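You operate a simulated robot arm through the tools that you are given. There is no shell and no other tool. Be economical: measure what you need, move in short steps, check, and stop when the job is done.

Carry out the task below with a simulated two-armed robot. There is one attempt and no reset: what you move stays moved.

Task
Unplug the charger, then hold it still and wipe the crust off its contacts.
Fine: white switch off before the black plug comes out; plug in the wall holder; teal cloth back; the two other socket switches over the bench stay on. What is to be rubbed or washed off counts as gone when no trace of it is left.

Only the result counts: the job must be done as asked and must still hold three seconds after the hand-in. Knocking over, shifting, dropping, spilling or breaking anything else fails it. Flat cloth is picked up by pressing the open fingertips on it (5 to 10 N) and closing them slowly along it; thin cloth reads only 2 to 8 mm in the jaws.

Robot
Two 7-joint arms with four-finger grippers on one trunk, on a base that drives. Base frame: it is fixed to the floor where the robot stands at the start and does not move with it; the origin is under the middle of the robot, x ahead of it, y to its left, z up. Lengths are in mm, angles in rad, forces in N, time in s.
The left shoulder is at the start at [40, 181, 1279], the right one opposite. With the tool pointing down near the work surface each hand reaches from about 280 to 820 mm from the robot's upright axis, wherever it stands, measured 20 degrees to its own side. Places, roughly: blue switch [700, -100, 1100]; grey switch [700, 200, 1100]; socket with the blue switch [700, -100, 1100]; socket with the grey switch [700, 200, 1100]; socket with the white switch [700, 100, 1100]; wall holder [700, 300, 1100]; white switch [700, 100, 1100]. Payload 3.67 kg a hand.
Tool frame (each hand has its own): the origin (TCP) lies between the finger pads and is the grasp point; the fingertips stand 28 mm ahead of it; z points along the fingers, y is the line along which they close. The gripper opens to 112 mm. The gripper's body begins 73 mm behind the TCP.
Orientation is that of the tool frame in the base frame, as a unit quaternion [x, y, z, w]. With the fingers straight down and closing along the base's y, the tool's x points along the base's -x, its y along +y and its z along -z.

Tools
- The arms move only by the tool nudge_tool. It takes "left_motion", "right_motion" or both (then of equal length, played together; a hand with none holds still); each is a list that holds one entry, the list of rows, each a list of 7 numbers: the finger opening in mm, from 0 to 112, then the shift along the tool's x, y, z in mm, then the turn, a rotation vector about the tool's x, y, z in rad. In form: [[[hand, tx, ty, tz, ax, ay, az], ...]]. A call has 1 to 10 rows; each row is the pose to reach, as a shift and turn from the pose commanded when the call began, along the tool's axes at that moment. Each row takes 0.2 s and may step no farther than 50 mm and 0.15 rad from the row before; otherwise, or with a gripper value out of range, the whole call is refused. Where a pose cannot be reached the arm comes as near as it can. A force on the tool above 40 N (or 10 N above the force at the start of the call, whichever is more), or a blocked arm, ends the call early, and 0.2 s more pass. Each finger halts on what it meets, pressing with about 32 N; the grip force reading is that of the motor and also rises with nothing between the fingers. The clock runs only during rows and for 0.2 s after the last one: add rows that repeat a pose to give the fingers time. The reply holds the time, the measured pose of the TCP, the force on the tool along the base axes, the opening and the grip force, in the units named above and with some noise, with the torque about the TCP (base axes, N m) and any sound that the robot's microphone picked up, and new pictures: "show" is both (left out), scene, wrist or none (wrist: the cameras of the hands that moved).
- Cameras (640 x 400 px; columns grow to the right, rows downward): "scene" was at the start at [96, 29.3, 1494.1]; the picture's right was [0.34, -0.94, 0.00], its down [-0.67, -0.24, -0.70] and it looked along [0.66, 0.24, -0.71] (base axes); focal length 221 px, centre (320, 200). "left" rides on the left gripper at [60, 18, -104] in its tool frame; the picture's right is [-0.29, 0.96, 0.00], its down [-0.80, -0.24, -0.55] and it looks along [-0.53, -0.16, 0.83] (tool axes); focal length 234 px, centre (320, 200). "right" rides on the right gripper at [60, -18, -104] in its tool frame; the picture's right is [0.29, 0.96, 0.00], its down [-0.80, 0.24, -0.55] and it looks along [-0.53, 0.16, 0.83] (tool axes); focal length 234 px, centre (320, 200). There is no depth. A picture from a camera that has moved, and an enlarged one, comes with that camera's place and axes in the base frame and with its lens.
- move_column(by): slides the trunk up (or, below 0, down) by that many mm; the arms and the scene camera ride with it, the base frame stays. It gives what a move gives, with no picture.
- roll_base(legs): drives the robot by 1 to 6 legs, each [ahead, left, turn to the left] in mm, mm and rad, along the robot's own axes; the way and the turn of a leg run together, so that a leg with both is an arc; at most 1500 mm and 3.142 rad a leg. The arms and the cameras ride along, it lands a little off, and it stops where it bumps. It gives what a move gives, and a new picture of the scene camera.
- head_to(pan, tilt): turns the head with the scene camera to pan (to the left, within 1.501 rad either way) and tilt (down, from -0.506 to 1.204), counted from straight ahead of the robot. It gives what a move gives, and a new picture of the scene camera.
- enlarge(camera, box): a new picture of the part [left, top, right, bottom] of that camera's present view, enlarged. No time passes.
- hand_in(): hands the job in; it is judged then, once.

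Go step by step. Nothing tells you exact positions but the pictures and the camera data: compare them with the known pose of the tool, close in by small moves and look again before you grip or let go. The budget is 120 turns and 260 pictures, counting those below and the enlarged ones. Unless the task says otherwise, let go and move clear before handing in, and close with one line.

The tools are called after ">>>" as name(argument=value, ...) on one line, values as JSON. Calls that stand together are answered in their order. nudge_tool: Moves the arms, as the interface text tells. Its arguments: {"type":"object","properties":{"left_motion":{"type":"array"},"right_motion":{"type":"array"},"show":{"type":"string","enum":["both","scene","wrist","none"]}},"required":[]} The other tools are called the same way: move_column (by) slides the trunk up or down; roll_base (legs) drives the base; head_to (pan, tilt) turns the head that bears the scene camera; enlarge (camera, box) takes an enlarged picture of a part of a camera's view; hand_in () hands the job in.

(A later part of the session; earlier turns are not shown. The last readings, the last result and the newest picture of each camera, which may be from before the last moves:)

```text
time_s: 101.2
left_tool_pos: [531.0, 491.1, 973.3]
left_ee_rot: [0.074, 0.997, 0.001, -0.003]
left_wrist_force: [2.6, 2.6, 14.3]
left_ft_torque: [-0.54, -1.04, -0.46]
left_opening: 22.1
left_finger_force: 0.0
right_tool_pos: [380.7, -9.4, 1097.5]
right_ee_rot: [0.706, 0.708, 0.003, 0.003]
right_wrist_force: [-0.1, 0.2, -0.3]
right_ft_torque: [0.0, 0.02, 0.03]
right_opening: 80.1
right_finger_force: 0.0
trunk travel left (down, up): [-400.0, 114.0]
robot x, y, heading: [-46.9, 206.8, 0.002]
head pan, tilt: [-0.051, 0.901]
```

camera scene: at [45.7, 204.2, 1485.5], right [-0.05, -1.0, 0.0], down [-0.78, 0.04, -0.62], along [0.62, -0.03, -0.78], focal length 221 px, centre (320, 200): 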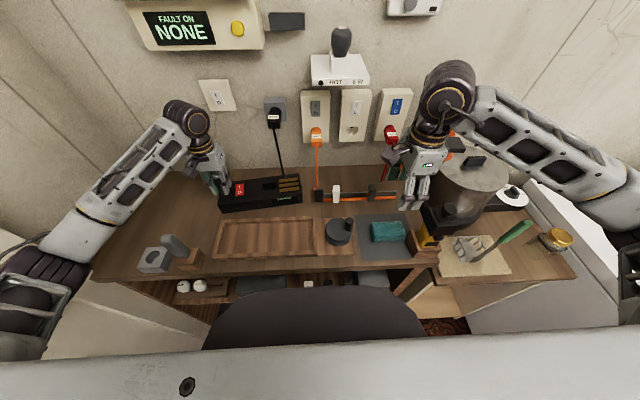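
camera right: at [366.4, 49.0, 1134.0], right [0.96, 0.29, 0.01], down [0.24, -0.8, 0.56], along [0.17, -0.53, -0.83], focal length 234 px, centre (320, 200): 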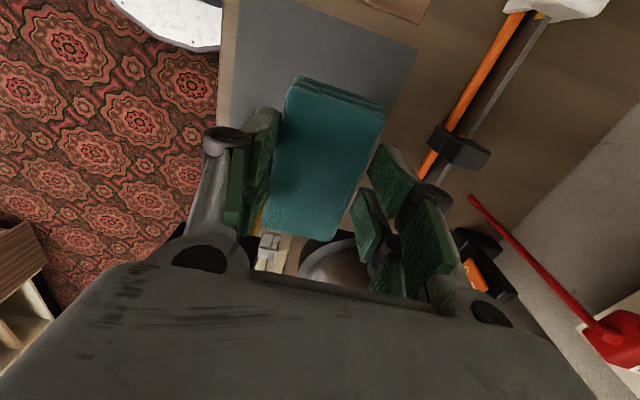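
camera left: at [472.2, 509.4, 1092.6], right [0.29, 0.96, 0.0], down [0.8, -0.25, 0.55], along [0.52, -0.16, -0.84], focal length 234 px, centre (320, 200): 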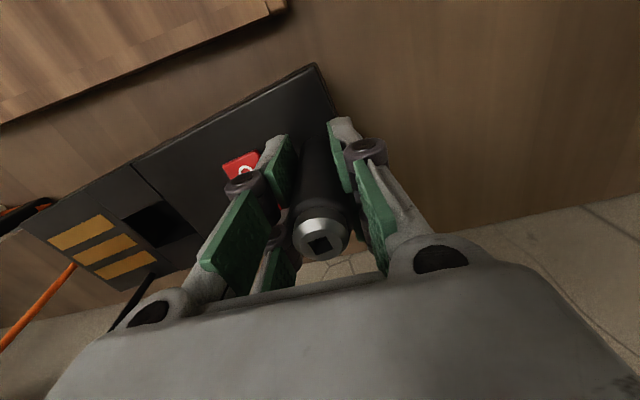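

The fingers report no force but still do not open. I'll relieve the downward press, squeeze once, then command fully open and wait.

>>> nudge_tool(left_motion=[[[0, 0, 0, -1.5, 0, 0, 0], [0, 0, 0, -1.5, 0, 0, 0], [112, 0, 0, -1.5, 0, 0, 0], [112, 0, 0, -1.5, 0, 0, 0], [112, 0, 0, -1.5, 0, 0, 0], [112, 0, 0, -1.5, 0, 0, 0], [112, 0, 0, -1.5, 0, 0, 0], [112, 0, 0, -1.5, 0, 0, 0], [112, 0, 0, -1.5, 0, 0, 0]]], show="wrist")

>>> enlarge(camera="scene", box=[180, 140, 260, 200])

```text
time_s: 103.2
left_tool_pos: [529.5, 490.8, 975.1]
left_ee_rot: [0.073, 0.997, 0.001, -0.003]
left_wrist_force: [-0.5, 0.4, -1.1]
left_ft_torque: [-0.34, -0.04, -0.21]
left_opening: 21.9
left_finger_force: 0.0
right_tool_pos: [381.0, -10.7, 1098.1]
right_ee_rot: [0.706, 0.708, 0.004, 0.003]
right_wrist_force: [-0.5, 0.0, 0.0]
right_ft_torque: [-0.01, 0.03, 0.0]
right_opening: 79.9
right_finger_force: 0.1
trunk travel left (down, up): [-400.0, 114.0]
robot x, y, heading: [-50.1, 203.5, 0.002]
head pan, tilt: [-0.051, 0.901]
camera left: at [475.0, 517.0, 1078.7], right [0.42, 0.91, 0.0], down [0.76, -0.36, 0.55], along [0.5, -0.23, -0.84], focal length 234 px, centre (320, 200)
```

left: 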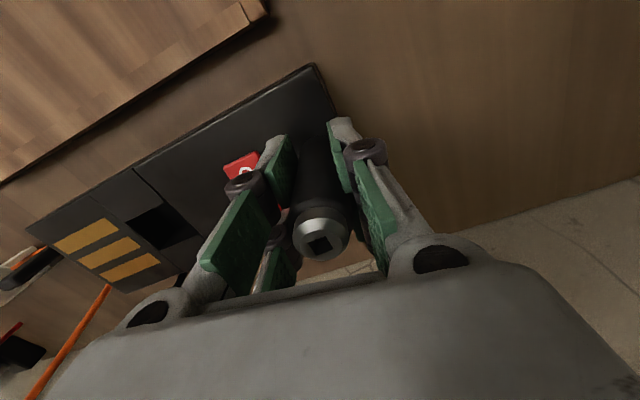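

```text
6.67 times, centred on (220, 170) of scene
camera zoom: at [46.5, 204.2, 1485.3], right [-0.05, -1.0, 0.0], down [-0.78, 0.04, -0.62], along [0.62, -0.03, -0.78], focal length 1474 px, centre (987, 400)
```

zoom: 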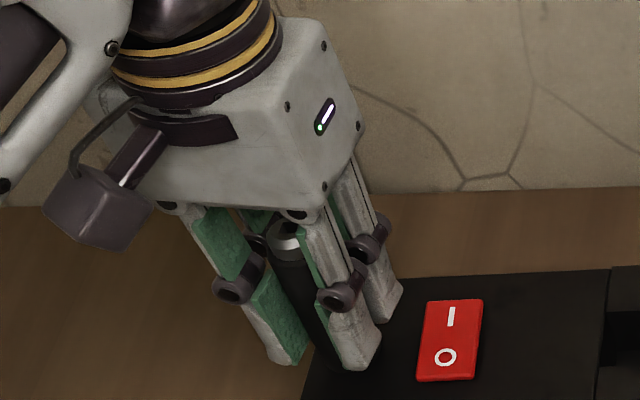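

Still jammed. I'll wiggle the hand slightly with the fingers commanded open to break it loose.

>>> nudge_tool(left_motion=[[[112, 0, 0, 1, 0, 0, 0.05], [112, 0, 0, 1, 0, 0, -0.05], [112, 3, 0, 1, 0, 0, 0], [112, -3, 0, 1, 0, 0, 0], [112, 0, 2, 1, 0, 0, 0], [112, 0, -2, 1, 0, 0, 0], [112, 0, 0, 1, 0.03, 0, 0], [112, 0, 0, 1, -0.03, 0, 0], [112, 0, 0, 1, 0, 0, 0]]], show="none")

>>> enlarge(camera="scene", box=[210, 140, 330, 220])

```text
time_s: 105.2
left_tool_pos: [529.8, 490.4, 973.3]
left_ee_rot: [0.074, 0.997, 0.002, -0.002]
left_wrist_force: [-0.7, -3.3, 13.4]
left_ft_torque: [-1.46, -0.65, -0.69]
left_opening: 22.4
left_finger_force: 0.0
right_tool_pos: [380.8, -12.3, 1097.3]
right_ee_rot: [0.706, 0.708, 0.004, 0.003]
right_wrist_force: [0.1, -0.1, -0.3]
right_ft_torque: [0.0, 0.03, 0.04]
right_opening: 79.7
right_finger_force: 0.1
trunk travel left (down, up): [-400.0, 114.0]
robot x, y, heading: [-46.1, 208.7, 0.003]
head pan, tilt: [-0.051, 0.901]
```

```text
5.00 times, centred on (270, 180) of scene
camera zoom: at [45.3, 202.8, 1485.4], right [-0.05, -1.0, 0.0], down [-0.78, 0.04, -0.62], along [0.62, -0.03, -0.78], focal length 1106 px, centre (570, 300)
```

zoom: 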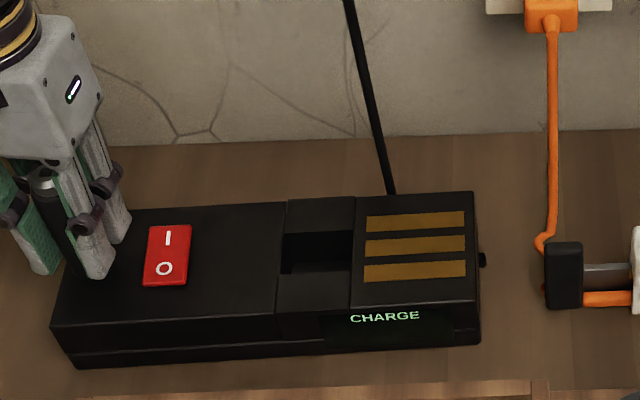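

The grip won't release. I'll bring the right hand's camera around for a close look at the left fingers.

>>> nudge_tool(right_motion=[[[60, 30, 0, -6, 0, 0, -0.15], [60, 60, 0, -12, 0, 0, -0.3], [60, 90, 0, -18, 0, 0, -0.45], [60, 120, 0, -24, 0, 0, -0.6], [60, 150, 0, -30, 0, 0, -0.75], [60, 180, 0, -36, 0, 0, -0.9], [60, 210, 0, -42, 0, 0, -1.05], [60, 240, 0, -48, 0, 0, -1.2], [60, 270, 0, -54, 0, 0, -1.35], [60, 300, 0, -60, 0, 0, -1.5]]], show="none")

>>> nudge_tool(right_motion=[[[60, 0, 0, 0, 0, 0, -0.15], [60, 0, 0, 0, 0, 0, -0.3], [60, 0, 0, 0, 0, 0, -0.45], [60, 0, 0, 0, 0, 0, -0.45]]], show="wrist")

```text
time_s: 107.5
left_tool_pos: [530.3, 493.1, 974.3]
left_ee_rot: [0.072, 0.997, 0.002, -0.002]
left_wrist_force: [-0.2, 3.4, 12.5]
left_ft_torque: [0.92, -0.9, 0.14]
left_opening: 22.7
left_finger_force: 0.0
right_tool_pos: [374.6, 290.0, 1158.5]
right_ee_rot: [0.034, 0.999, 0.0, 0.005]
right_wrist_force: [-0.3, 0.3, -0.5]
right_ft_torque: [-0.06, 0.0, -0.03]
right_opening: 60.0
right_finger_force: 0.1
trunk travel left (down, up): [-400.0, 114.0]
robot x, y, heading: [-47.6, 207.2, 0.005]
head pan, tilt: [-0.051, 0.901]
```

```text
time_s: 108.5
left_tool_pos: [530.0, 491.3, 973.9]
left_ee_rot: [0.073, 0.997, 0.001, -0.003]
left_wrist_force: [1.5, -1.1, 12.8]
left_ft_torque: [0.64, -0.92, -0.02]
left_opening: 22.6
left_finger_force: 0.0
right_tool_pos: [376.7, 287.6, 1158.6]
right_ee_rot: [-0.191, 0.982, -0.001, 0.004]
right_wrist_force: [-0.5, 0.7, 0.5]
right_ft_torque: [-0.02, -0.02, -0.01]
right_opening: 59.8
right_finger_force: 0.1
trunk travel left (down, up): [-400.0, 114.0]
robot x, y, heading: [-45.4, 207.4, 0.005]
head pan, tilt: [-0.051, 0.901]
camera right: at [327.6, 249.0, 1262.8], right [-0.63, 0.78, -0.01], down [0.64, 0.52, 0.56], along [0.44, 0.35, -0.83], focal length 234 px, centre (320, 200)
```

right: 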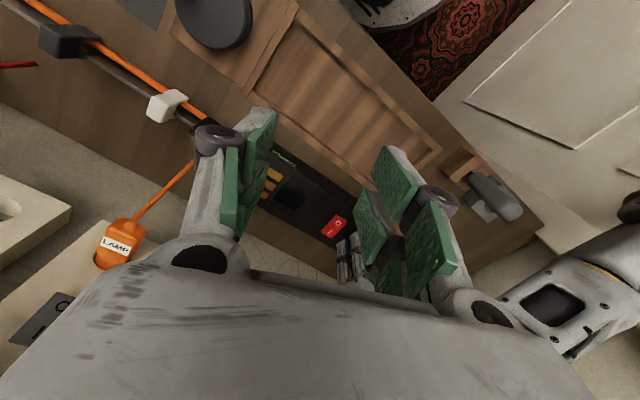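

The left opening is creeping outward (21.9 → 22.7), so the handle seems to be gummy rather than jammed. I'll hold position with the fingers commanded open and wait.

>>> nudge_tool(left_motion=[[[112, 0, 0, -1, 0, 0, 0], [112, 0, 0, -1, 0, 0, 0], [112, 0, 0, -1, 0, 0, 0], [112, 0, 0, -1, 0, 0, 0], [112, 0, 0, -1, 0, 0, 0], [112, 0, 0, -1, 0, 0, 0], [112, 0, 0, -1, 0, 0, 0], [112, 0, 0, -1, 0, 0, 0], [112, 0, 0, -1, 0, 0, 0], [112, 0, 0, -1, 0, 0, 0]]], show="none")

>>> nudge_tool(left_motion=[[[112, 0, 0, 0, 0, 0, 0], [112, 0, 0, 0, 0, 0, 0], [112, 0, 0, 0, 0, 0, 0], [112, 0, 0, 0, 0, 0, 0], [112, 0, 0, 0, 0, 0, 0], [112, 0, 0, 0, 0, 0, 0], [112, 0, 0, 0, 0, 0, 0], [112, 0, 0, 0, 0, 0, 0], [112, 0, 0, 0, 0, 0, 0], [112, 0, 0, 0, 0, 0, 0]]], show="none")

>>> enlarge(camera="right", box=[310, 200, 390, 280])

```text
time_s: 110.7
left_tool_pos: [531.3, 491.9, 974.5]
left_ee_rot: [0.073, 0.997, 0.0, -0.003]
left_wrist_force: [-0.3, -0.4, 1.4]
left_ft_torque: [-0.12, -0.24, 0.18]
left_opening: 22.8
left_finger_force: 0.0
right_tool_pos: [377.9, 286.8, 1158.5]
right_ee_rot: [-0.19, 0.982, -0.001, 0.005]
right_wrist_force: [-2.5, -0.5, 0.0]
right_ft_torque: [-0.05, 0.02, 0.03]
right_opening: 60.2
right_finger_force: 0.0
trunk travel left (down, up): [-400.0, 114.0]
robot x, y, heading: [-50.9, 204.1, 0.007]
head pan, tilt: [-0.051, 0.901]
```

```text
time_s: 112.8
left_tool_pos: [531.0, 490.6, 974.6]
left_ee_rot: [0.073, 0.997, 0.001, -0.004]
left_wrist_force: [0.7, -0.4, -0.2]
left_ft_torque: [0.34, -0.19, -0.01]
left_opening: 23.0
left_finger_force: 0.1
right_tool_pos: [378.4, 288.9, 1156.9]
right_ee_rot: [-0.189, 0.982, -0.001, 0.005]
right_wrist_force: [-1.3, -0.4, -0.9]
right_ft_torque: [0.01, 0.0, -0.01]
right_opening: 60.0
right_finger_force: 0.1
trunk travel left (down, up): [-400.0, 114.0]
robot x, y, heading: [-46.4, 207.2, 0.002]
head pan, tilt: [-0.051, 0.901]
```

```text
5.00 times, centred on (350, 240) of right
camera zoom: at [328.6, 249.7, 1262.4], right [-0.62, 0.78, -0.01], down [0.65, 0.52, 0.56], along [0.44, 0.35, -0.83], focal length 1171 px, centre (170, 0)
```

zoom: 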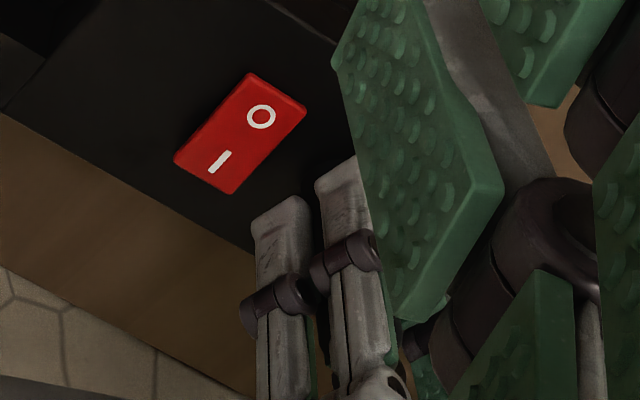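

It keeps creeping open. More waiting.

>>> nudge_tool(left_motion=[[[112, 0, 0, 0, 0, 0, 0], [112, 0, 0, 0, 0, 0, 0], [112, 0, 0, 0, 0, 0, 0], [112, 0, 0, 0, 0, 0, 0], [112, 0, 0, 0, 0, 0, 0], [112, 0, 0, 0, 0, 0, 0], [112, 0, 0, 0, 0, 0, 0], [112, 0, 0, 0, 0, 0, 0], [112, 0, 0, 0, 0, 0, 0], [112, 0, 0, 0, 0, 0, 0]]], show="none")

>>> nudge_tool(left_motion=[[[112, 0, 0, 0, 0, 0, 0], [112, 0, 0, 0, 0, 0, 0], [112, 0, 0, 0, 0, 0, 0], [112, 0, 0, 0, 0, 0, 0], [112, 0, 0, 0, 0, 0, 0], [112, 0, 0, 0, 0, 0, 0], [112, 0, 0, 0, 0, 0, 0], [112, 0, 0, 0, 0, 0, 0], [112, 0, 0, 0, 0, 0, 0], [112, 0, 0, 0, 0, 0, 0]]], show="none")

>>> nudge_tool(left_motion=[[[112, 0, 0, 0, 0, 0, 0], [112, 0, 0, 0, 0, 0, 0], [112, 0, 0, 0, 0, 0, 0], [112, 0, 0, 0, 0, 0, 0], [112, 0, 0, 0, 0, 0, 0], [112, 0, 0, 0, 0, 0, 0], [112, 0, 0, 0, 0, 0, 0], [112, 0, 0, 0, 0, 0, 0], [112, 0, 0, 0, 0, 0, 0], [112, 0, 0, 0, 0, 0, 0]]], show="none")

>>> nudge_tool(left_motion=[[[112, 0, 0, 0, 0, 0, 0], [112, 0, 0, 0, 0, 0, 0], [112, 0, 0, 0, 0, 0, 0], [112, 0, 0, 0, 0, 0, 0], [112, 0, 0, 0, 0, 0, 0], [112, 0, 0, 0, 0, 0, 0], [112, 0, 0, 0, 0, 0, 0], [112, 0, 0, 0, 0, 0, 0], [112, 0, 0, 0, 0, 0, 0], [112, 0, 0, 0, 0, 0, 0]]], show="none")

```text
time_s: 115.0
left_tool_pos: [531.7, 491.1, 974.5]
left_ee_rot: [0.073, 0.997, 0.001, -0.003]
left_wrist_force: [0.7, 0.3, 0.0]
left_ft_torque: [-0.25, -0.12, -0.23]
left_opening: 23.5
left_finger_force: 0.0
right_tool_pos: [377.9, 289.0, 1158.2]
right_ee_rot: [-0.189, 0.982, 0.0, 0.004]
right_wrist_force: [-1.2, 0.3, 0.2]
right_ft_torque: [-0.02, 0.0, 0.01]
right_opening: 60.1
right_finger_force: 0.0
trunk travel left (down, up): [-400.0, 114.0]
robot x, y, heading: [-47.7, 203.5, 0.004]
head pan, tilt: [-0.051, 0.901]
```

```text
time_s: 117.2
left_tool_pos: [531.0, 491.5, 975.5]
left_ee_rot: [0.073, 0.997, 0.0, -0.004]
left_wrist_force: [-0.2, -0.1, -0.6]
left_ft_torque: [-0.11, -0.14, -0.08]
left_opening: 23.2
left_finger_force: 0.0
right_tool_pos: [378.1, 289.3, 1158.2]
right_ee_rot: [-0.19, 0.982, -0.001, 0.005]
right_wrist_force: [-0.2, 0.0, 0.1]
right_ft_torque: [-0.01, -0.02, 0.01]
right_opening: 60.0
right_finger_force: 0.0
trunk travel left (down, up): [-400.0, 114.0]
robot x, y, heading: [-53.4, 201.7, 0.002]
head pan, tilt: [-0.051, 0.901]
```

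```text
time_s: 119.5
left_tool_pos: [531.3, 491.6, 974.9]
left_ee_rot: [0.073, 0.997, 0.001, -0.004]
left_wrist_force: [-0.3, 0.3, -0.3]
left_ft_torque: [-0.14, -0.26, 0.22]
left_opening: 23.4
left_finger_force: 0.1
right_tool_pos: [377.3, 287.8, 1157.2]
right_ee_rot: [-0.19, 0.982, -0.001, 0.005]
right_wrist_force: [0.8, -0.3, 0.7]
right_ft_torque: [0.02, -0.02, -0.02]
right_opening: 60.0
right_finger_force: 0.0
trunk travel left (down, up): [-400.0, 114.0]
robot x, y, heading: [-45.6, 203.9, -0.0]
head pan, tilt: [-0.051, 0.901]
```

```text
time_s: 121.7
left_tool_pos: [531.1, 491.8, 973.5]
left_ee_rot: [0.073, 0.997, 0.001, -0.003]
left_wrist_force: [-0.7, -0.6, -1.8]
left_ft_torque: [0.41, -0.15, -0.03]
left_opening: 24.3
left_finger_force: 0.0
right_tool_pos: [377.9, 288.7, 1157.2]
right_ee_rot: [-0.19, 0.982, -0.001, 0.005]
right_wrist_force: [-0.6, -0.6, -1.1]
right_ft_torque: [-0.02, 0.01, 0.0]
right_opening: 60.2
right_finger_force: 0.0
trunk travel left (down, up): [-400.0, 114.0]
robot x, y, heading: [-48.3, 207.9, 0.005]
head pan, tilt: [-0.051, 0.901]
```

Now at 24.3 mm and accelerating; it should let go shortly.

>>> nudge_tool(left_motion=[[[112, 0, 0, 0, 0, 0, 0], [112, 0, 0, 0, 0, 0, 0], [112, 0, 0, 0, 0, 0, 0], [112, 0, 0, 0, 0, 0, 0], [112, 0, 0, 0, 0, 0, 0], [112, 0, 0, 0, 0, 0, 0], [112, 0, 0, 0, 0, 0, 0], [112, 0, 0, 0, 0, 0, 0], [112, 0, 0, 0, 0, 0, 0], [112, 0, 0, 0, 0, 0, 0]]], show="none")

>>> nudge_tool(left_motion=[[[90, 0, 0, 0, 0, 0, 0], [90, 0, 0, 0, 0, 0, 0], [90, 0, 0, 0, 0, 0, 0], [90, 0, 0, 0, 0, 0, 0], [90, 0, 0, 0, 0, 0, 0], [90, 0, 0, 0, 0, 0, 0], [90, 0, 0, 0, 0, 0, 0], [90, 0, 0, 0, 0, 0, 0], [90, 0, 0, 0, 0, 0, 0], [90, 0, 0, 0, 0, 0, 0]]], show="none")

>>> nudge_tool(left_motion=[[[90, 0, 0, 0, 0, 0, 0], [90, 0, 0, 0, 0, 0, 0], [90, 0, 0, 0, 0, 0, 0], [90, 0, 0, 0, 0, 0, 0], [90, 0, 0, 0, 0, 0, 0], [90, 0, 0, 0, 0, 0, 0], [90, 0, 0, 0, 0, 0, 0], [90, 0, 0, 0, 0, 0, 0], [90, 0, 0, 0, 0, 0, 0], [90, 0, 0, 0, 0, 0, 0]]], show="scene")

>>> enlarge(camera="scene", box=[180, 130, 330, 220])

```text
time_s: 123.8
left_tool_pos: [531.1, 493.0, 975.5]
left_ee_rot: [0.073, 0.997, 0.001, -0.004]
left_wrist_force: [0.7, 1.1, -0.7]
left_ft_torque: [-0.4, -0.11, -0.21]
left_opening: 24.5
left_finger_force: 0.1
right_tool_pos: [378.1, 288.0, 1157.3]
right_ee_rot: [-0.191, 0.982, 0.0, 0.005]
right_wrist_force: [-0.5, -0.9, -1.1]
right_ft_torque: [0.04, -0.02, 0.01]
right_opening: 60.1
right_finger_force: 0.0
trunk travel left (down, up): [-400.0, 114.0]
robot x, y, heading: [-46.9, 207.3, 0.003]
head pan, tilt: [-0.051, 0.901]
```

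```text
time_s: 126.0
left_tool_pos: [531.4, 490.9, 973.3]
left_ee_rot: [0.074, 0.997, 0.0, -0.004]
left_wrist_force: [-0.3, -0.5, -3.1]
left_ft_torque: [0.34, -0.03, -0.01]
left_opening: 24.7
left_finger_force: 0.0
right_tool_pos: [378.3, 288.7, 1158.9]
right_ee_rot: [-0.19, 0.982, 0.0, 0.005]
right_wrist_force: [0.6, 0.5, 0.2]
right_ft_torque: [0.01, -0.02, -0.02]
right_opening: 59.9
right_finger_force: 0.1
trunk travel left (down, up): [-400.0, 114.0]
robot x, y, heading: [-47.5, 204.4, 0.008]
head pan, tilt: [-0.051, 0.901]
```

```text
time_s: 128.2
left_tool_pos: [530.8, 491.6, 973.7]
left_ee_rot: [0.073, 0.997, 0.001, -0.003]
left_wrist_force: [-0.7, -0.9, -1.8]
left_ft_torque: [0.13, -0.09, -0.03]
left_opening: 25.0
left_finger_force: 0.0
right_tool_pos: [378.3, 288.0, 1158.3]
right_ee_rot: [-0.19, 0.982, -0.001, 0.005]
right_wrist_force: [0.3, -0.2, 0.6]
right_ft_torque: [0.0, 0.02, 0.01]
right_opening: 59.8
right_finger_force: 0.0
trunk travel left (down, up): [-400.0, 114.0]
robot x, y, heading: [-51.2, 205.0, 0.004]
head pan, tilt: [-0.051, 0.901]
camera scene: at [46.7, 204.3, 1485.3], right [-0.05, -1.0, 0.0], down [-0.78, 0.04, -0.62], along [0.62, -0.03, -0.78], focal length 221 px, centre (320, 200)
```

scene: 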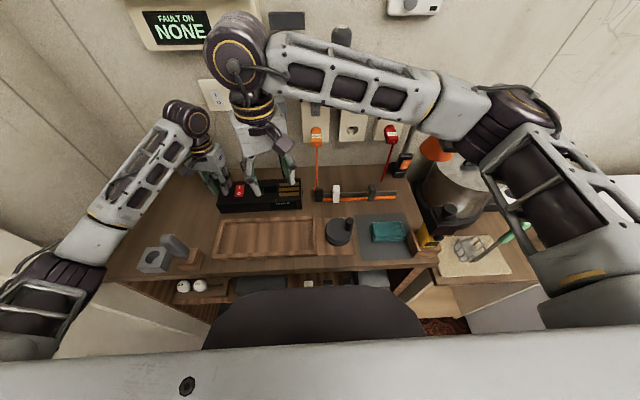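

```text
4.27 times, centred on (255, 175) of scene
camera zoom: at [46.7, 204.3, 1485.3], right [-0.05, -1.0, 0.0], down [-0.78, 0.04, -0.62], along [0.62, -0.03, -0.78], focal length 943 px, centre (597, 307)
```

zoom: 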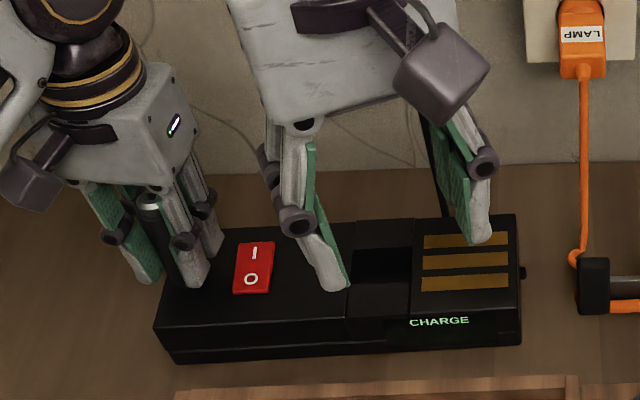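

Creeping on at about 0.13 mm/s (25.0 now). I'll keep waiting with the dock resting on the bench.

>>> nudge_tool(left_motion=[[[112, 0, 0, 0.7, 0, 0, 0], [112, 0, 0, 0.7, 0, 0, 0], [112, 0, 0, 0.7, 0, 0, 0], [112, 0, 0, 0.7, 0, 0, 0], [112, 0, 0, 0.7, 0, 0, 0], [112, 0, 0, 0.7, 0, 0, 0], [112, 0, 0, 0.7, 0, 0, 0], [112, 0, 0, 0.7, 0, 0, 0], [112, 0, 0, 0.7, 0, 0, 0], [112, 0, 0, 0.7, 0, 0, 0]]], show="none")

>>> nudge_tool(left_motion=[[[112, 0, 0, 0, 0, 0, 0], [112, 0, 0, 0, 0, 0, 0], [112, 0, 0, 0, 0, 0, 0], [112, 0, 0, 0, 0, 0, 0], [112, 0, 0, 0, 0, 0, 0], [112, 0, 0, 0, 0, 0, 0], [112, 0, 0, 0, 0, 0, 0], [112, 0, 0, 0, 0, 0, 0], [112, 0, 0, 0, 0, 0, 0], [112, 0, 0, 0, 0, 0, 0]]], show="none")

>>> nudge_tool(left_motion=[[[112, 0, 0, 0, 0, 0, 0], [112, 0, 0, 0, 0, 0, 0], [112, 0, 0, 0, 0, 0, 0], [112, 0, 0, 0, 0, 0, 0], [112, 0, 0, 0, 0, 0, 0], [112, 0, 0, 0, 0, 0, 0], [112, 0, 0, 0, 0, 0, 0], [112, 0, 0, 0, 0, 0, 0], [112, 0, 0, 0, 0, 0, 0], [112, 0, 0, 0, 0, 0, 0]]], show="none")

>>> nudge_tool(left_motion=[[[112, 0, 0, 0, 0, 0, 0], [112, 0, 0, 0, 0, 0, 0], [112, 0, 0, 0, 0, 0, 0], [112, 0, 0, 0, 0, 0, 0], [112, 0, 0, 0, 0, 0, 0], [112, 0, 0, 0, 0, 0, 0], [112, 0, 0, 0, 0, 0, 0], [112, 0, 0, 0, 0, 0, 0], [112, 0, 0, 0, 0, 0, 0], [112, 0, 0, 0, 0, 0, 0]]], show="none")

>>> nudge_tool(left_motion=[[[112, 0, 0, 0, 0, 0, 0], [112, 0, 0, 0, 0, 0, 0], [112, 0, 0, 0, 0, 0, 0], [112, 0, 0, 0, 0, 0, 0], [112, 0, 0, 0, 0, 0, 0], [112, 0, 0, 0, 0, 0, 0], [112, 0, 0, 0, 0, 0, 0], [112, 0, 0, 0, 0, 0, 0], [112, 0, 0, 0, 0, 0, 0], [112, 0, 0, 0, 0, 0, 0]]], show="none")

```text
time_s: 130.4
left_tool_pos: [530.9, 491.4, 974.4]
left_ee_rot: [0.072, 0.997, 0.002, -0.002]
left_wrist_force: [1.3, 0.0, 7.2]
left_ft_torque: [-0.39, -0.69, 0.36]
left_opening: 25.5
left_finger_force: 0.1
right_tool_pos: [377.1, 287.8, 1159.2]
right_ee_rot: [-0.19, 0.982, -0.001, 0.004]
right_wrist_force: [0.5, -0.3, 0.1]
right_ft_torque: [0.02, 0.01, 0.02]
right_opening: 60.2
right_finger_force: 0.1
trunk travel left (down, up): [-400.0, 114.0]
robot x, y, heading: [-44.6, 205.4, -0.0]
head pan, tilt: [-0.051, 0.901]
```

```text
time_s: 132.7
left_tool_pos: [529.2, 492.0, 974.6]
left_ee_rot: [0.073, 0.997, 0.001, -0.003]
left_wrist_force: [-0.2, 2.7, 8.4]
left_ft_torque: [0.81, -0.62, 0.08]
left_opening: 25.9
left_finger_force: 0.0
right_tool_pos: [376.6, 289.0, 1159.1]
right_ee_rot: [-0.19, 0.982, -0.001, 0.005]
right_wrist_force: [0.6, 0.1, 0.4]
right_ft_torque: [0.01, -0.01, 0.0]
right_opening: 60.1
right_finger_force: 0.1
trunk travel left (down, up): [-400.0, 114.0]
robot x, y, heading: [-49.0, 206.5, 0.007]
head pan, tilt: [-0.051, 0.901]
```

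```text
time_s: 134.8
left_tool_pos: [530.7, 491.2, 974.5]
left_ee_rot: [0.073, 0.997, 0.001, -0.003]
left_wrist_force: [-0.6, 1.9, 6.6]
left_ft_torque: [-0.24, -0.49, 0.34]
left_opening: 26.5
left_finger_force: 0.0
right_tool_pos: [376.0, 288.3, 1158.7]
right_ee_rot: [-0.19, 0.982, 0.0, 0.005]
right_wrist_force: [0.1, -0.7, -0.6]
right_ft_torque: [0.02, 0.01, 0.03]
right_opening: 60.1
right_finger_force: 0.1
trunk travel left (down, up): [-400.0, 114.0]
robot x, y, heading: [-49.1, 208.0, 0.003]
head pan, tilt: [-0.051, 0.901]
```

```text
time_s: 137.1
left_tool_pos: [530.3, 491.5, 974.0]
left_ee_rot: [0.073, 0.997, 0.0, -0.003]
left_wrist_force: [-0.3, 0.4, 4.8]
left_ft_torque: [0.0, -0.44, -0.24]
left_opening: 27.5
left_finger_force: 0.1
right_tool_pos: [377.4, 288.8, 1157.2]
right_ee_rot: [-0.19, 0.982, -0.001, 0.005]
right_wrist_force: [0.7, 1.0, -0.4]
right_ft_torque: [0.03, 0.01, 0.0]
right_opening: 60.0
right_finger_force: 0.0
trunk travel left (down, up): [-400.0, 114.0]
robot x, y, heading: [-50.4, 201.1, 0.006]
head pan, tilt: [-0.051, 0.901]
```

```text
time_s: 139.2
left_tool_pos: [530.2, 491.9, 973.5]
left_ee_rot: [0.073, 0.997, 0.002, -0.003]
left_wrist_force: [0.3, -0.4, 2.9]
left_ft_torque: [0.43, 0.01, 0.08]
left_opening: 28.3
left_finger_force: 0.1
right_tool_pos: [375.8, 288.1, 1158.3]
right_ee_rot: [-0.191, 0.982, -0.001, 0.005]
right_wrist_force: [0.0, -0.6, 0.5]
right_ft_torque: [0.01, -0.03, 0.02]
right_opening: 60.0
right_finger_force: 0.1
trunk travel left (down, up): [-400.0, 114.0]
robot x, y, heading: [-47.5, 203.4, 0.004]
head pan, tilt: [-0.051, 0.901]
```

28.3 and speeding up. A few more seconds.

>>> nudge_tool(left_motion=[[[112, 0, 0, 0, 0, 0, 0], [112, 0, 0, 0, 0, 0, 0], [112, 0, 0, 0, 0, 0, 0], [112, 0, 0, 0, 0, 0, 0], [112, 0, 0, 0, 0, 0, 0], [112, 0, 0, 0, 0, 0, 0], [112, 0, 0, 0, 0, 0, 0], [112, 0, 0, 0, 0, 0, 0], [112, 0, 0, 0, 0, 0, 0], [112, 0, 0, 0, 0, 0, 0]]], show="none")

>>> nudge_tool(left_motion=[[[112, 0, 0, 0, 0, 0, 0], [112, 0, 0, 0, 0, 0, 0], [112, 0, 0, 0, 0, 0, 0], [112, 0, 0, 0, 0, 0, 0], [112, 0, 0, 0, 0, 0, 0], [112, 0, 0, 0, 0, 0, 0], [112, 0, 0, 0, 0, 0, 0], [112, 0, 0, 0, 0, 0, 0], [112, 0, 0, 0, 0, 0, 0], [112, 0, 0, 0, 0, 0, 0]]], show="none")

>>> nudge_tool(left_motion=[[[112, 0, 0, 0, 0, 0, 0], [112, 0, 0, 0, 0, 0, 0], [112, 0, 0, 0, 0, 0, 0], [112, 0, 0, 0, 0, 0, 0], [112, 0, 0, 0, 0, 0, 0], [112, 0, 0, 0, 0, 0, 0], [112, 0, 0, 0, 0, 0, 0], [112, 0, 0, 0, 0, 0, 0], [112, 0, 0, 0, 0, 0, 0], [112, 0, 0, 0, 0, 0, 0]]], show="wrist")

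>>> enlarge(camera="scene", box=[180, 130, 330, 220])

```text
time_s: 141.4
left_tool_pos: [531.8, 492.0, 974.1]
left_ee_rot: [0.074, 0.997, 0.002, -0.004]
left_wrist_force: [-1.4, -0.7, 3.0]
left_ft_torque: [0.16, -0.23, 0.04]
left_opening: 29.0
left_finger_force: 0.1
right_tool_pos: [377.0, 288.2, 1157.7]
right_ee_rot: [-0.19, 0.982, 0.0, 0.005]
right_wrist_force: [-0.4, 0.2, 0.5]
right_ft_torque: [-0.01, 0.0, 0.0]
right_opening: 60.1
right_finger_force: 0.0
trunk travel left (down, up): [-400.0, 114.0]
robot x, y, heading: [-49.2, 207.9, -0.001]
head pan, tilt: [-0.051, 0.901]
```

```text
time_s: 143.7
left_tool_pos: [529.6, 490.6, 974.0]
left_ee_rot: [0.073, 0.997, 0.001, -0.003]
left_wrist_force: [0.7, 0.3, 0.6]
left_ft_torque: [0.37, -0.22, -0.01]
left_opening: 30.0
left_finger_force: 0.1
right_tool_pos: [376.7, 288.7, 1159.0]
right_ee_rot: [-0.19, 0.982, -0.002, 0.004]
right_wrist_force: [-0.1, 0.2, 0.6]
right_ft_torque: [-0.02, -0.01, 0.0]
right_opening: 59.8
right_finger_force: 0.0
trunk travel left (down, up): [-400.0, 114.0]
robot x, y, heading: [-47.0, 208.3, 0.004]
head pan, tilt: [-0.051, 0.901]
```

```text
time_s: 145.8
left_tool_pos: [530.5, 490.7, 973.4]
left_ee_rot: [0.073, 0.997, 0.001, -0.003]
left_wrist_force: [0.7, -0.6, 0.1]
left_ft_torque: [0.32, -0.17, 0.0]
left_opening: 30.6
left_finger_force: 0.0
right_tool_pos: [377.3, 288.4, 1158.5]
right_ee_rot: [-0.19, 0.982, -0.001, 0.005]
right_wrist_force: [0.0, -0.1, 0.2]
right_ft_torque: [0.01, -0.02, 0.0]
right_opening: 60.2
right_finger_force: 0.0
trunk travel left (down, up): [-400.0, 114.0]
robot x, y, heading: [-50.0, 206.7, 0.005]
head pan, tilt: [-0.051, 0.901]
camera left: at [474.8, 517.3, 1077.7], right [0.42, 0.91, 0.0], down [0.76, -0.35, 0.55], along [0.5, -0.23, -0.84], focal length 234 px, centre (320, 200)
```

left: 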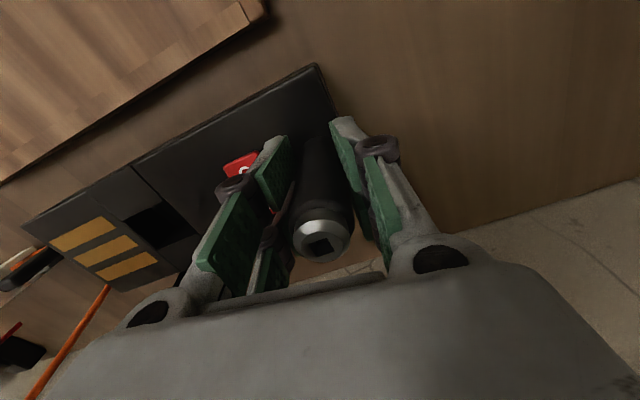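

```text
4.27 times, centred on (255, 175) of scene
camera zoom: at [46.5, 204.3, 1485.4], right [-0.05, -1.0, 0.0], down [-0.78, 0.04, -0.62], along [0.62, -0.03, -0.78], focal length 943 px, centre (597, 307)
```

zoom: 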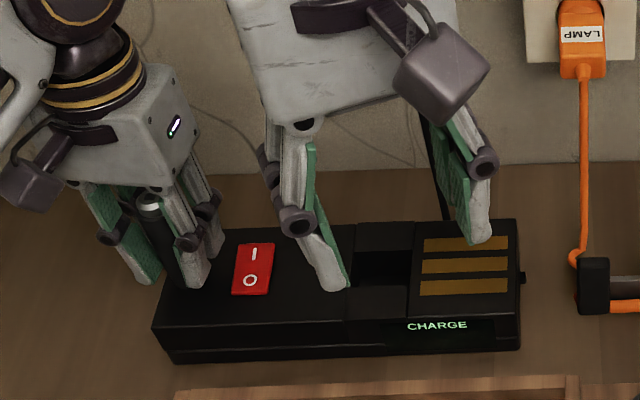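

The far pad is off the handle; the near one still touches. I'll centre the hand (2.5 mm toward −y) and keep opening.

>>> nudge_tool(left_motion=[[[112, 0, -1, 0, 0, 0, 0], [112, 0, -2, 0, 0, 0, 0], [112, 0, -2.5, 0, 0, 0, 0], [112, 0, -2.5, 0, 0, 0, 0], [112, 0, -2.5, 0, 0, 0, 0], [112, 0, -2.5, 0, 0, 0, 0], [112, 0, -2.5, 0, 0, 0, 0], [112, 0, -2.5, 0, 0, 0, 0], [112, 0, -2.5, 0, 0, 0, 0], [112, 0, -2.5, 0, 0, 0, 0]]], show="none")

>>> nudge_tool(left_motion=[[[112, 0, 0, 0, 0, 0, 0], [112, 0, 0, 0, 0, 0, 0], [112, 0, 0, 0, 0, 0, 0], [112, 0, 0, 0, 0, 0, 0], [112, 0, 0, 0, 0, 0, 0], [112, 0, 0, 0, 0, 0, 0], [112, 0, 0, 0, 0, 0, 0], [112, 0, 0, 0, 0, 0, 0], [112, 0, 0, 0, 0, 0, 0], [112, 0, 0, 0, 0, 0, 0]]], show="wrist")

>>> enlarge(camera="left", box=[200, 100, 440, 290])

```text
time_s: 148.1
left_tool_pos: [530.3, 489.2, 973.5]
left_ee_rot: [0.073, 0.997, 0.002, -0.004]
left_wrist_force: [-0.5, -0.9, 0.2]
left_ft_torque: [0.16, -0.14, -0.07]
left_opening: 32.1
left_finger_force: 0.0
right_tool_pos: [378.8, 288.0, 1158.0]
right_ee_rot: [-0.19, 0.982, -0.002, 0.005]
right_wrist_force: [-0.1, 0.9, 0.3]
right_ft_torque: [-0.01, 0.03, 0.01]
right_opening: 60.0
right_finger_force: 0.1
trunk travel left (down, up): [-400.0, 114.0]
robot x, y, heading: [-49.0, 205.6, 0.007]
head pan, tilt: [-0.051, 0.901]
```

```text
time_s: 150.2
left_tool_pos: [530.6, 489.4, 974.1]
left_ee_rot: [0.073, 0.997, 0.001, -0.004]
left_wrist_force: [-0.4, -0.7, -1.8]
left_ft_torque: [0.13, -0.04, -0.1]
left_opening: 33.4
left_finger_force: 0.1
right_tool_pos: [378.3, 288.6, 1158.5]
right_ee_rot: [-0.189, 0.982, -0.001, 0.006]
right_wrist_force: [-0.5, 0.5, 0.2]
right_ft_torque: [0.0, 0.0, 0.02]
right_opening: 60.0
right_finger_force: 0.1
trunk travel left (down, up): [-400.0, 114.0]
robot x, y, heading: [-46.6, 208.0, 0.004]
head pan, tilt: [-0.051, 0.901]
camera left: at [474.9, 514.5, 1077.2], right [0.42, 0.91, 0.0], down [0.76, -0.36, 0.55], along [0.5, -0.23, -0.84], focal length 234 px, centre (320, 200)
```

left: 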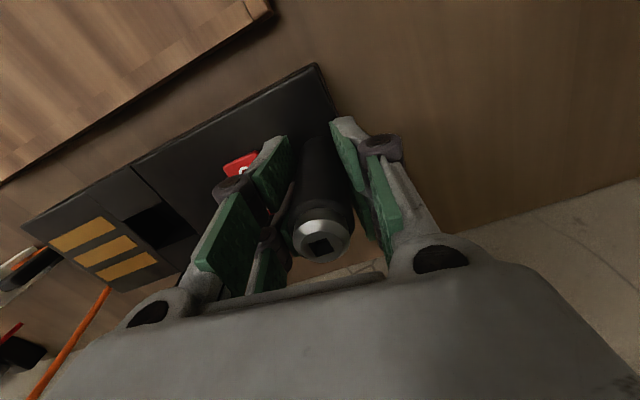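

```text
2.11 times, centred on (320, 195) of left
camera zoom: at [474.9, 514.5, 1077.2], right [0.42, 0.91, 0.0], down [0.76, -0.36, 0.55], along [0.5, -0.23, -0.84], focal length 493 px, centre (320, 210)
```

zoom: 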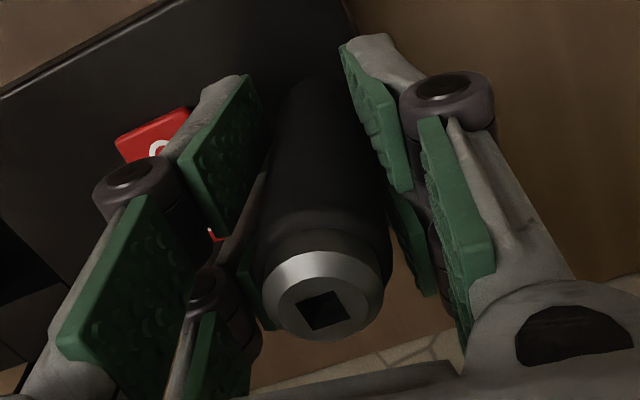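

Nearly free. I'll keep opening while raising 8 mm and check that the dock stays down.

>>> nudge_tool(left_motion=[[[112, 0, -1, 0, 0, 0, 0], [112, 0, -1.5, 0, 0, 0, 0], [112, 0, -1.5, 0, 0, 0, 0], [112, 0, -1.5, 0, 0, 0, 0], [112, 0, -1.5, 0, 0, 0, 0], [112, 0, -1.5, 0, 0, 0, 0], [112, 0, -1.5, -2, 0, 0, 0], [112, 0, -1.5, -4, 0, 0, 0], [112, 0, -1.5, -6, 0, 0, 0], [112, 0, -1.5, -8, 0, 0, 0]]], show="none")

>>> enlarge(camera="scene", box=[180, 130, 330, 220])

```text
time_s: 152.4
left_tool_pos: [531.4, 487.6, 981.0]
left_ee_rot: [0.073, 0.997, 0.001, -0.004]
left_wrist_force: [-0.4, -0.1, -3.6]
left_ft_torque: [0.33, 0.01, 0.02]
left_opening: 34.5
left_finger_force: 0.0
right_tool_pos: [378.1, 288.1, 1156.7]
right_ee_rot: [-0.19, 0.982, -0.001, 0.005]
right_wrist_force: [0.6, -0.6, -0.1]
right_ft_torque: [0.03, 0.0, -0.03]
right_opening: 60.0
right_finger_force: 0.2
trunk travel left (down, up): [-400.0, 114.0]
robot x, y, heading: [-46.2, 208.6, 0.002]
head pan, tilt: [-0.051, 0.901]
```

```text
4.27 times, centred on (255, 175) of scene
camera zoom: at [46.9, 204.3, 1485.3], right [-0.05, -1.0, 0.0], down [-0.78, 0.04, -0.62], along [0.62, -0.03, -0.78], focal length 943 px, centre (597, 307)
```

zoom: 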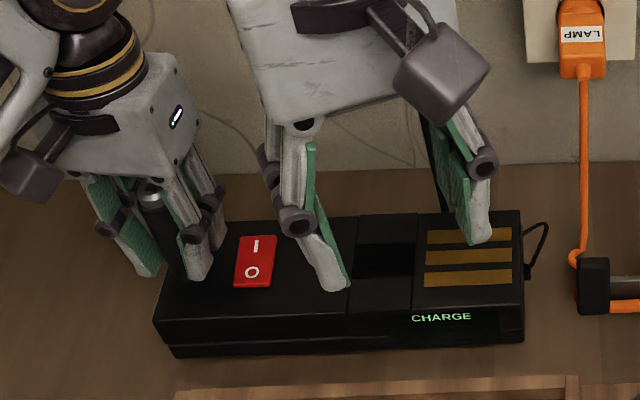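

The dock still clings to one finger. Lowering it back and waiting on with the fingers commanded open.

>>> nudge_tool(left_motion=[[[112, 0, 0, 2, 0, 0, 0], [112, 0, 0, 4, 0, 0, 0], [112, 0, 0, 6, 0, 0, 0], [112, 0, 0, 7.5, 0, 0, 0], [112, 0, 0, 8, 0, 0, 0], [112, 0, 0, 8, 0, 0, 0], [112, 0, 0, 8, 0, 0, 0], [112, 0, 0, 8, 0, 0, 0], [112, 0, 0, 8, 0, 0, 0], [112, 0, 0, 8, 0, 0, 0]]], show="none")

>>> nudge_tool(left_motion=[[[112, 0, 0, 0.8, 0, 0, 0], [112, 0, 0, 0.8, 0, 0, 0], [112, 0, 0, 0.8, 0, 0, 0], [112, 0, 0, 0.8, 0, 0, 0], [112, 0, 0, 0.8, 0, 0, 0], [112, 0, 0, 0.8, 0, 0, 0], [112, 0, 0, 0.8, 0, 0, 0], [112, 0, 0, 0.8, 0, 0, 0], [112, 0, 0, 0.8, 0, 0, 0], [112, 0, 0, 0.8, 0, 0, 0]]], show="none")

>>> nudge_tool(left_motion=[[[112, 0, 0, 0, 0, 0, 0], [112, 0, 0, 0, 0, 0, 0], [112, 0, 0, 0, 0, 0, 0], [112, 0, 0, 0, 0, 0, 0], [112, 0, 0, 0, 0, 0, 0], [112, 0, 0, 0, 0, 0, 0], [112, 0, 0, 0, 0, 0, 0], [112, 0, 0, 0, 0, 0, 0], [112, 0, 0, 0, 0, 0, 0], [112, 0, 0, 0, 0, 0, 0]]], show="none")

>>> nudge_tool(left_motion=[[[112, 0, 0, 0, 0, 0, 0], [112, 0, 0, 0, 0, 0, 0], [112, 0, 0, 0, 0, 0, 0], [112, 0, 0, 0, 0, 0, 0], [112, 0, 0, 0, 0, 0, 0], [112, 0, 0, 0, 0, 0, 0], [112, 0, 0, 0, 0, 0, 0], [112, 0, 0, 0, 0, 0, 0], [112, 0, 0, 0, 0, 0, 0], [112, 0, 0, 0, 0, 0, 0]]], show="none")

>>> enlarge(camera="left", box=[200, 100, 440, 290])

```text
time_s: 154.7
left_tool_pos: [529.7, 488.1, 976.4]
left_ee_rot: [0.074, 0.997, 0.0, -0.002]
left_wrist_force: [0.4, 0.8, 5.0]
left_ft_torque: [-1.6, -0.44, 0.12]
left_opening: 97.5
left_finger_force: 0.1
right_tool_pos: [377.4, 288.8, 1159.7]
right_ee_rot: [-0.19, 0.982, -0.001, 0.004]
right_wrist_force: [-0.3, 0.1, -0.2]
right_ft_torque: [0.01, -0.02, 0.01]
right_opening: 60.1
right_finger_force: 0.0
trunk travel left (down, up): [-400.0, 114.0]
robot x, y, heading: [-51.3, 206.2, 0.003]
head pan, tilt: [-0.051, 0.901]
```

```text
time_s: 156.8
left_tool_pos: [531.1, 487.3, 974.0]
left_ee_rot: [0.073, 0.997, 0.002, -0.003]
left_wrist_force: [0.5, 0.8, 0.1]
left_ft_torque: [0.02, 0.02, 0.01]
left_opening: 111.9
left_finger_force: 0.0
right_tool_pos: [377.0, 288.5, 1157.8]
right_ee_rot: [-0.19, 0.982, -0.001, 0.004]
right_wrist_force: [-0.1, -0.7, -0.2]
right_ft_torque: [0.01, 0.01, -0.03]
right_opening: 60.1
right_finger_force: 0.0
trunk travel left (down, up): [-400.0, 114.0]
robot x, y, heading: [-49.5, 207.9, -0.0]
head pan, tilt: [-0.051, 0.901]
```

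```text
time_s: 159.1
left_tool_pos: [530.6, 486.9, 972.9]
left_ee_rot: [0.073, 0.997, 0.001, -0.003]
left_wrist_force: [0.1, -0.1, 0.0]
left_ft_torque: [0.01, 0.01, 0.0]
left_opening: 111.9
left_finger_force: 0.0
right_tool_pos: [376.9, 288.9, 1158.6]
right_ee_rot: [-0.19, 0.982, -0.001, 0.004]
right_wrist_force: [-0.5, 0.5, 0.4]
right_ft_torque: [0.0, 0.01, -0.04]
right_opening: 60.2
right_finger_force: 0.0
trunk travel left (down, up): [-400.0, 114.0]
robot x, y, heading: [-48.6, 204.0, 0.003]
head pan, tilt: [-0.051, 0.901]
```

```text
time_s: 161.2
left_tool_pos: [531.2, 487.6, 973.3]
left_ee_rot: [0.073, 0.997, 0.001, -0.003]
left_wrist_force: [0.0, 0.0, -0.8]
left_ft_torque: [0.0, 0.01, 0.01]
left_opening: 112.1
left_finger_force: 0.0
right_tool_pos: [378.8, 288.4, 1158.3]
right_ee_rot: [-0.19, 0.982, -0.001, 0.005]
right_wrist_force: [0.3, -0.1, -0.7]
right_ft_torque: [0.02, 0.0, 0.0]
right_opening: 60.1
right_finger_force: 0.0
trunk travel left (down, up): [-400.0, 114.0]
robot x, y, heading: [-46.3, 208.2, 0.009]
head pan, tilt: [-0.051, 0.901]
```

```text
2.11 times, centred on (320, 195) of left
camera zoom: at [474.6, 513.7, 1077.3], right [0.42, 0.91, 0.0], down [0.76, -0.36, 0.55], along [0.5, -0.23, -0.84], focal length 493 px, centre (320, 210)
```

zoom: 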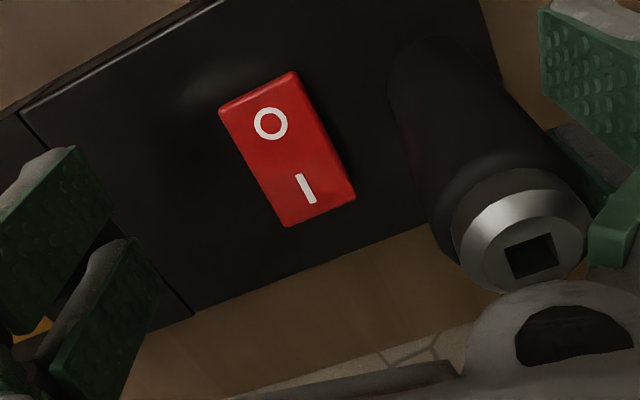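

Released (112 mm). Now check where the dock ended up.

>>> enlarge(camera="scene", box=[180, 130, 330, 220])

```text
4.27 times, centred on (255, 175) of scene
camera zoom: at [46.5, 204.2, 1485.4], right [-0.05, -1.0, 0.0], down [-0.78, 0.04, -0.62], along [0.62, -0.03, -0.78], focal length 943 px, centre (597, 307)
```

zoom: 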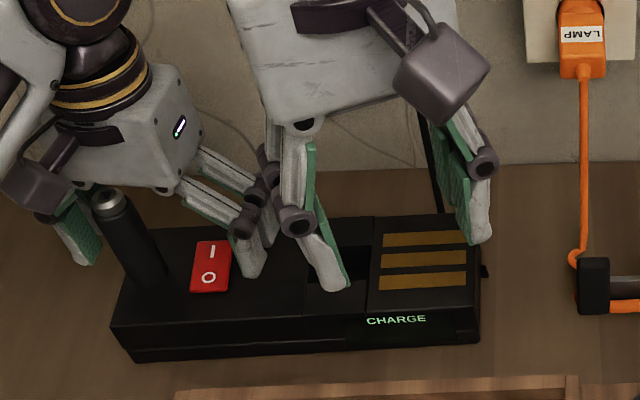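

The dock slid about 28 mm to the left as the finger let go. I'll nudge it back using the open left finger against the handle, and clear the right hand away at the same time.

>>> nudge_tool(left_motion=[[[112, 0, 0, -2, 0, 0, 0], [112, 0, -5, -2, 0, 0, 0], [112, 0, -10, -2, 0, 0, 0], [112, 0, -15, -2, 0, 0, 0], [112, 0, -20, -2, 0, 0, 0], [112, 0, -24, -2, 0, 0, 0], [112, 0, -24, -2, 0, 0, 0]]], right_motion=[[[60, 0, -10, -20, 0, 0, 0], [60, 0, -30, -40, 0, 0, 0], [60, 0, -60, -60, 0, 0, 0], [60, 0, -95, -80, 0, 0, 0], [60, 0, -130, -100, 0, 0, 0], [60, 0, -165, -110, 0, 0, 0], [60, 0, -165, -110, 0, 0, 0]]], show="scene")

>>> enlarge(camera="scene", box=[180, 130, 330, 220])

```text
time_s: 162.8
left_tool_pos: [527.9, 463.4, 975.5]
left_ee_rot: [0.074, 0.997, 0.001, -0.002]
left_wrist_force: [0.4, 0.4, -1.0]
left_ft_torque: [-0.02, 0.02, -0.03]
left_opening: 111.8
left_finger_force: 0.0
right_tool_pos: [439.5, 137.8, 1268.5]
right_ee_rot: [-0.189, 0.982, -0.001, 0.004]
right_wrist_force: [-0.4, 0.5, -0.2]
right_ft_torque: [-0.02, -0.01, -0.04]
right_opening: 59.9
right_finger_force: 0.1
trunk travel left (down, up): [-400.0, 114.0]
robot x, y, heading: [-46.8, 203.8, -0.001]
head pan, tilt: [-0.051, 0.901]
camera scene: at [46.4, 205.0, 1485.4], right [-0.05, -1.0, 0.0], down [-0.78, 0.04, -0.62], along [0.62, -0.03, -0.78], focal length 221 px, centre (320, 200)
```

scene: 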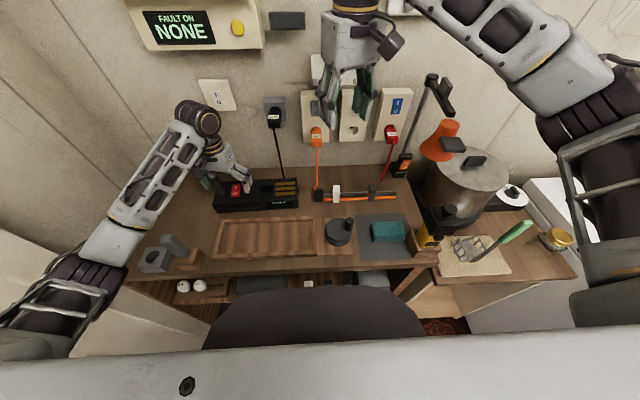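

```text
4.27 times, centred on (255, 175) of scene
camera zoom: at [46.4, 205.0, 1485.4], right [-0.05, -1.0, 0.0], down [-0.78, 0.04, -0.62], along [0.62, -0.03, -0.78], focal length 943 px, centre (597, 307)
```

zoom: 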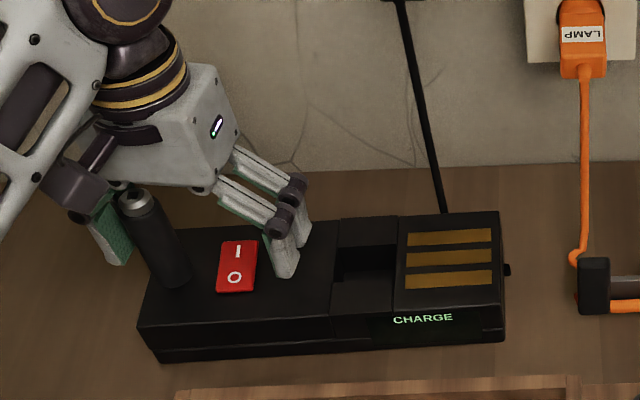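

About 10 mm more to go.

>>> nudge_tool(left_motion=[[[112, 0, -4, 0, 0, 0, 0], [112, 0, -8, 0, 0, 0, 0], [112, 0, -10, 0, 0, 0, 0], [112, 0, -10, 0, 0, 0, 0], [112, 0, 10, 0, 0, 0, 0], [112, 0, 30, 0, 0, 0, 0], [112, 0, 30, 0, 0, 0, 0]]], show="none")

>>> enlarge(camera="scene", box=[180, 130, 330, 220])

>>> enlarge(camera="left", box=[160, 80, 480, 280])

```text
time_s: 164.4
left_tool_pos: [531.3, 492.2, 974.6]
left_ee_rot: [0.073, 0.997, 0.001, -0.003]
left_wrist_force: [0.2, -0.3, 0.9]
left_ft_torque: [-0.02, 0.01, 0.01]
left_opening: 111.9
left_finger_force: 0.1
right_tool_pos: [440.5, 135.4, 1265.0]
right_ee_rot: [-0.19, 0.982, -0.001, 0.005]
right_wrist_force: [-0.6, -0.6, 0.4]
right_ft_torque: [-0.02, -0.01, 0.01]
right_opening: 59.7
right_finger_force: 0.0
trunk travel left (down, up): [-400.0, 114.0]
robot x, y, heading: [-50.8, 206.6, 0.006]
head pan, tilt: [-0.051, 0.901]
```

```text
4.27 times, centred on (255, 175) of scene
camera zoom: at [46.6, 203.6, 1485.3], right [-0.05, -1.0, 0.0], down [-0.78, 0.04, -0.62], along [0.62, -0.03, -0.78], focal length 943 px, centre (597, 307)
```

zoom: 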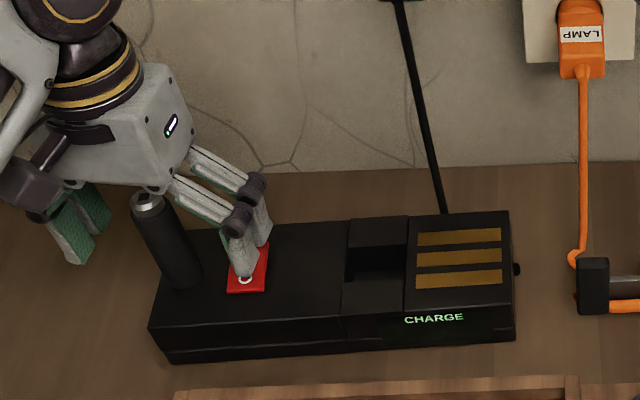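

```text
2.00 times, centred on (320, 180) of left
camera zoom: at [474.8, 518.2, 1078.6], right [0.42, 0.91, 0.0], down [0.76, -0.36, 0.55], along [0.5, -0.23, -0.84], focal length 468 px, centre (320, 240)
```

zoom: 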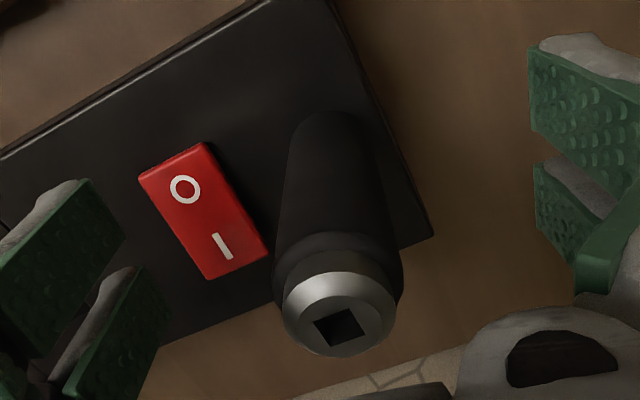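

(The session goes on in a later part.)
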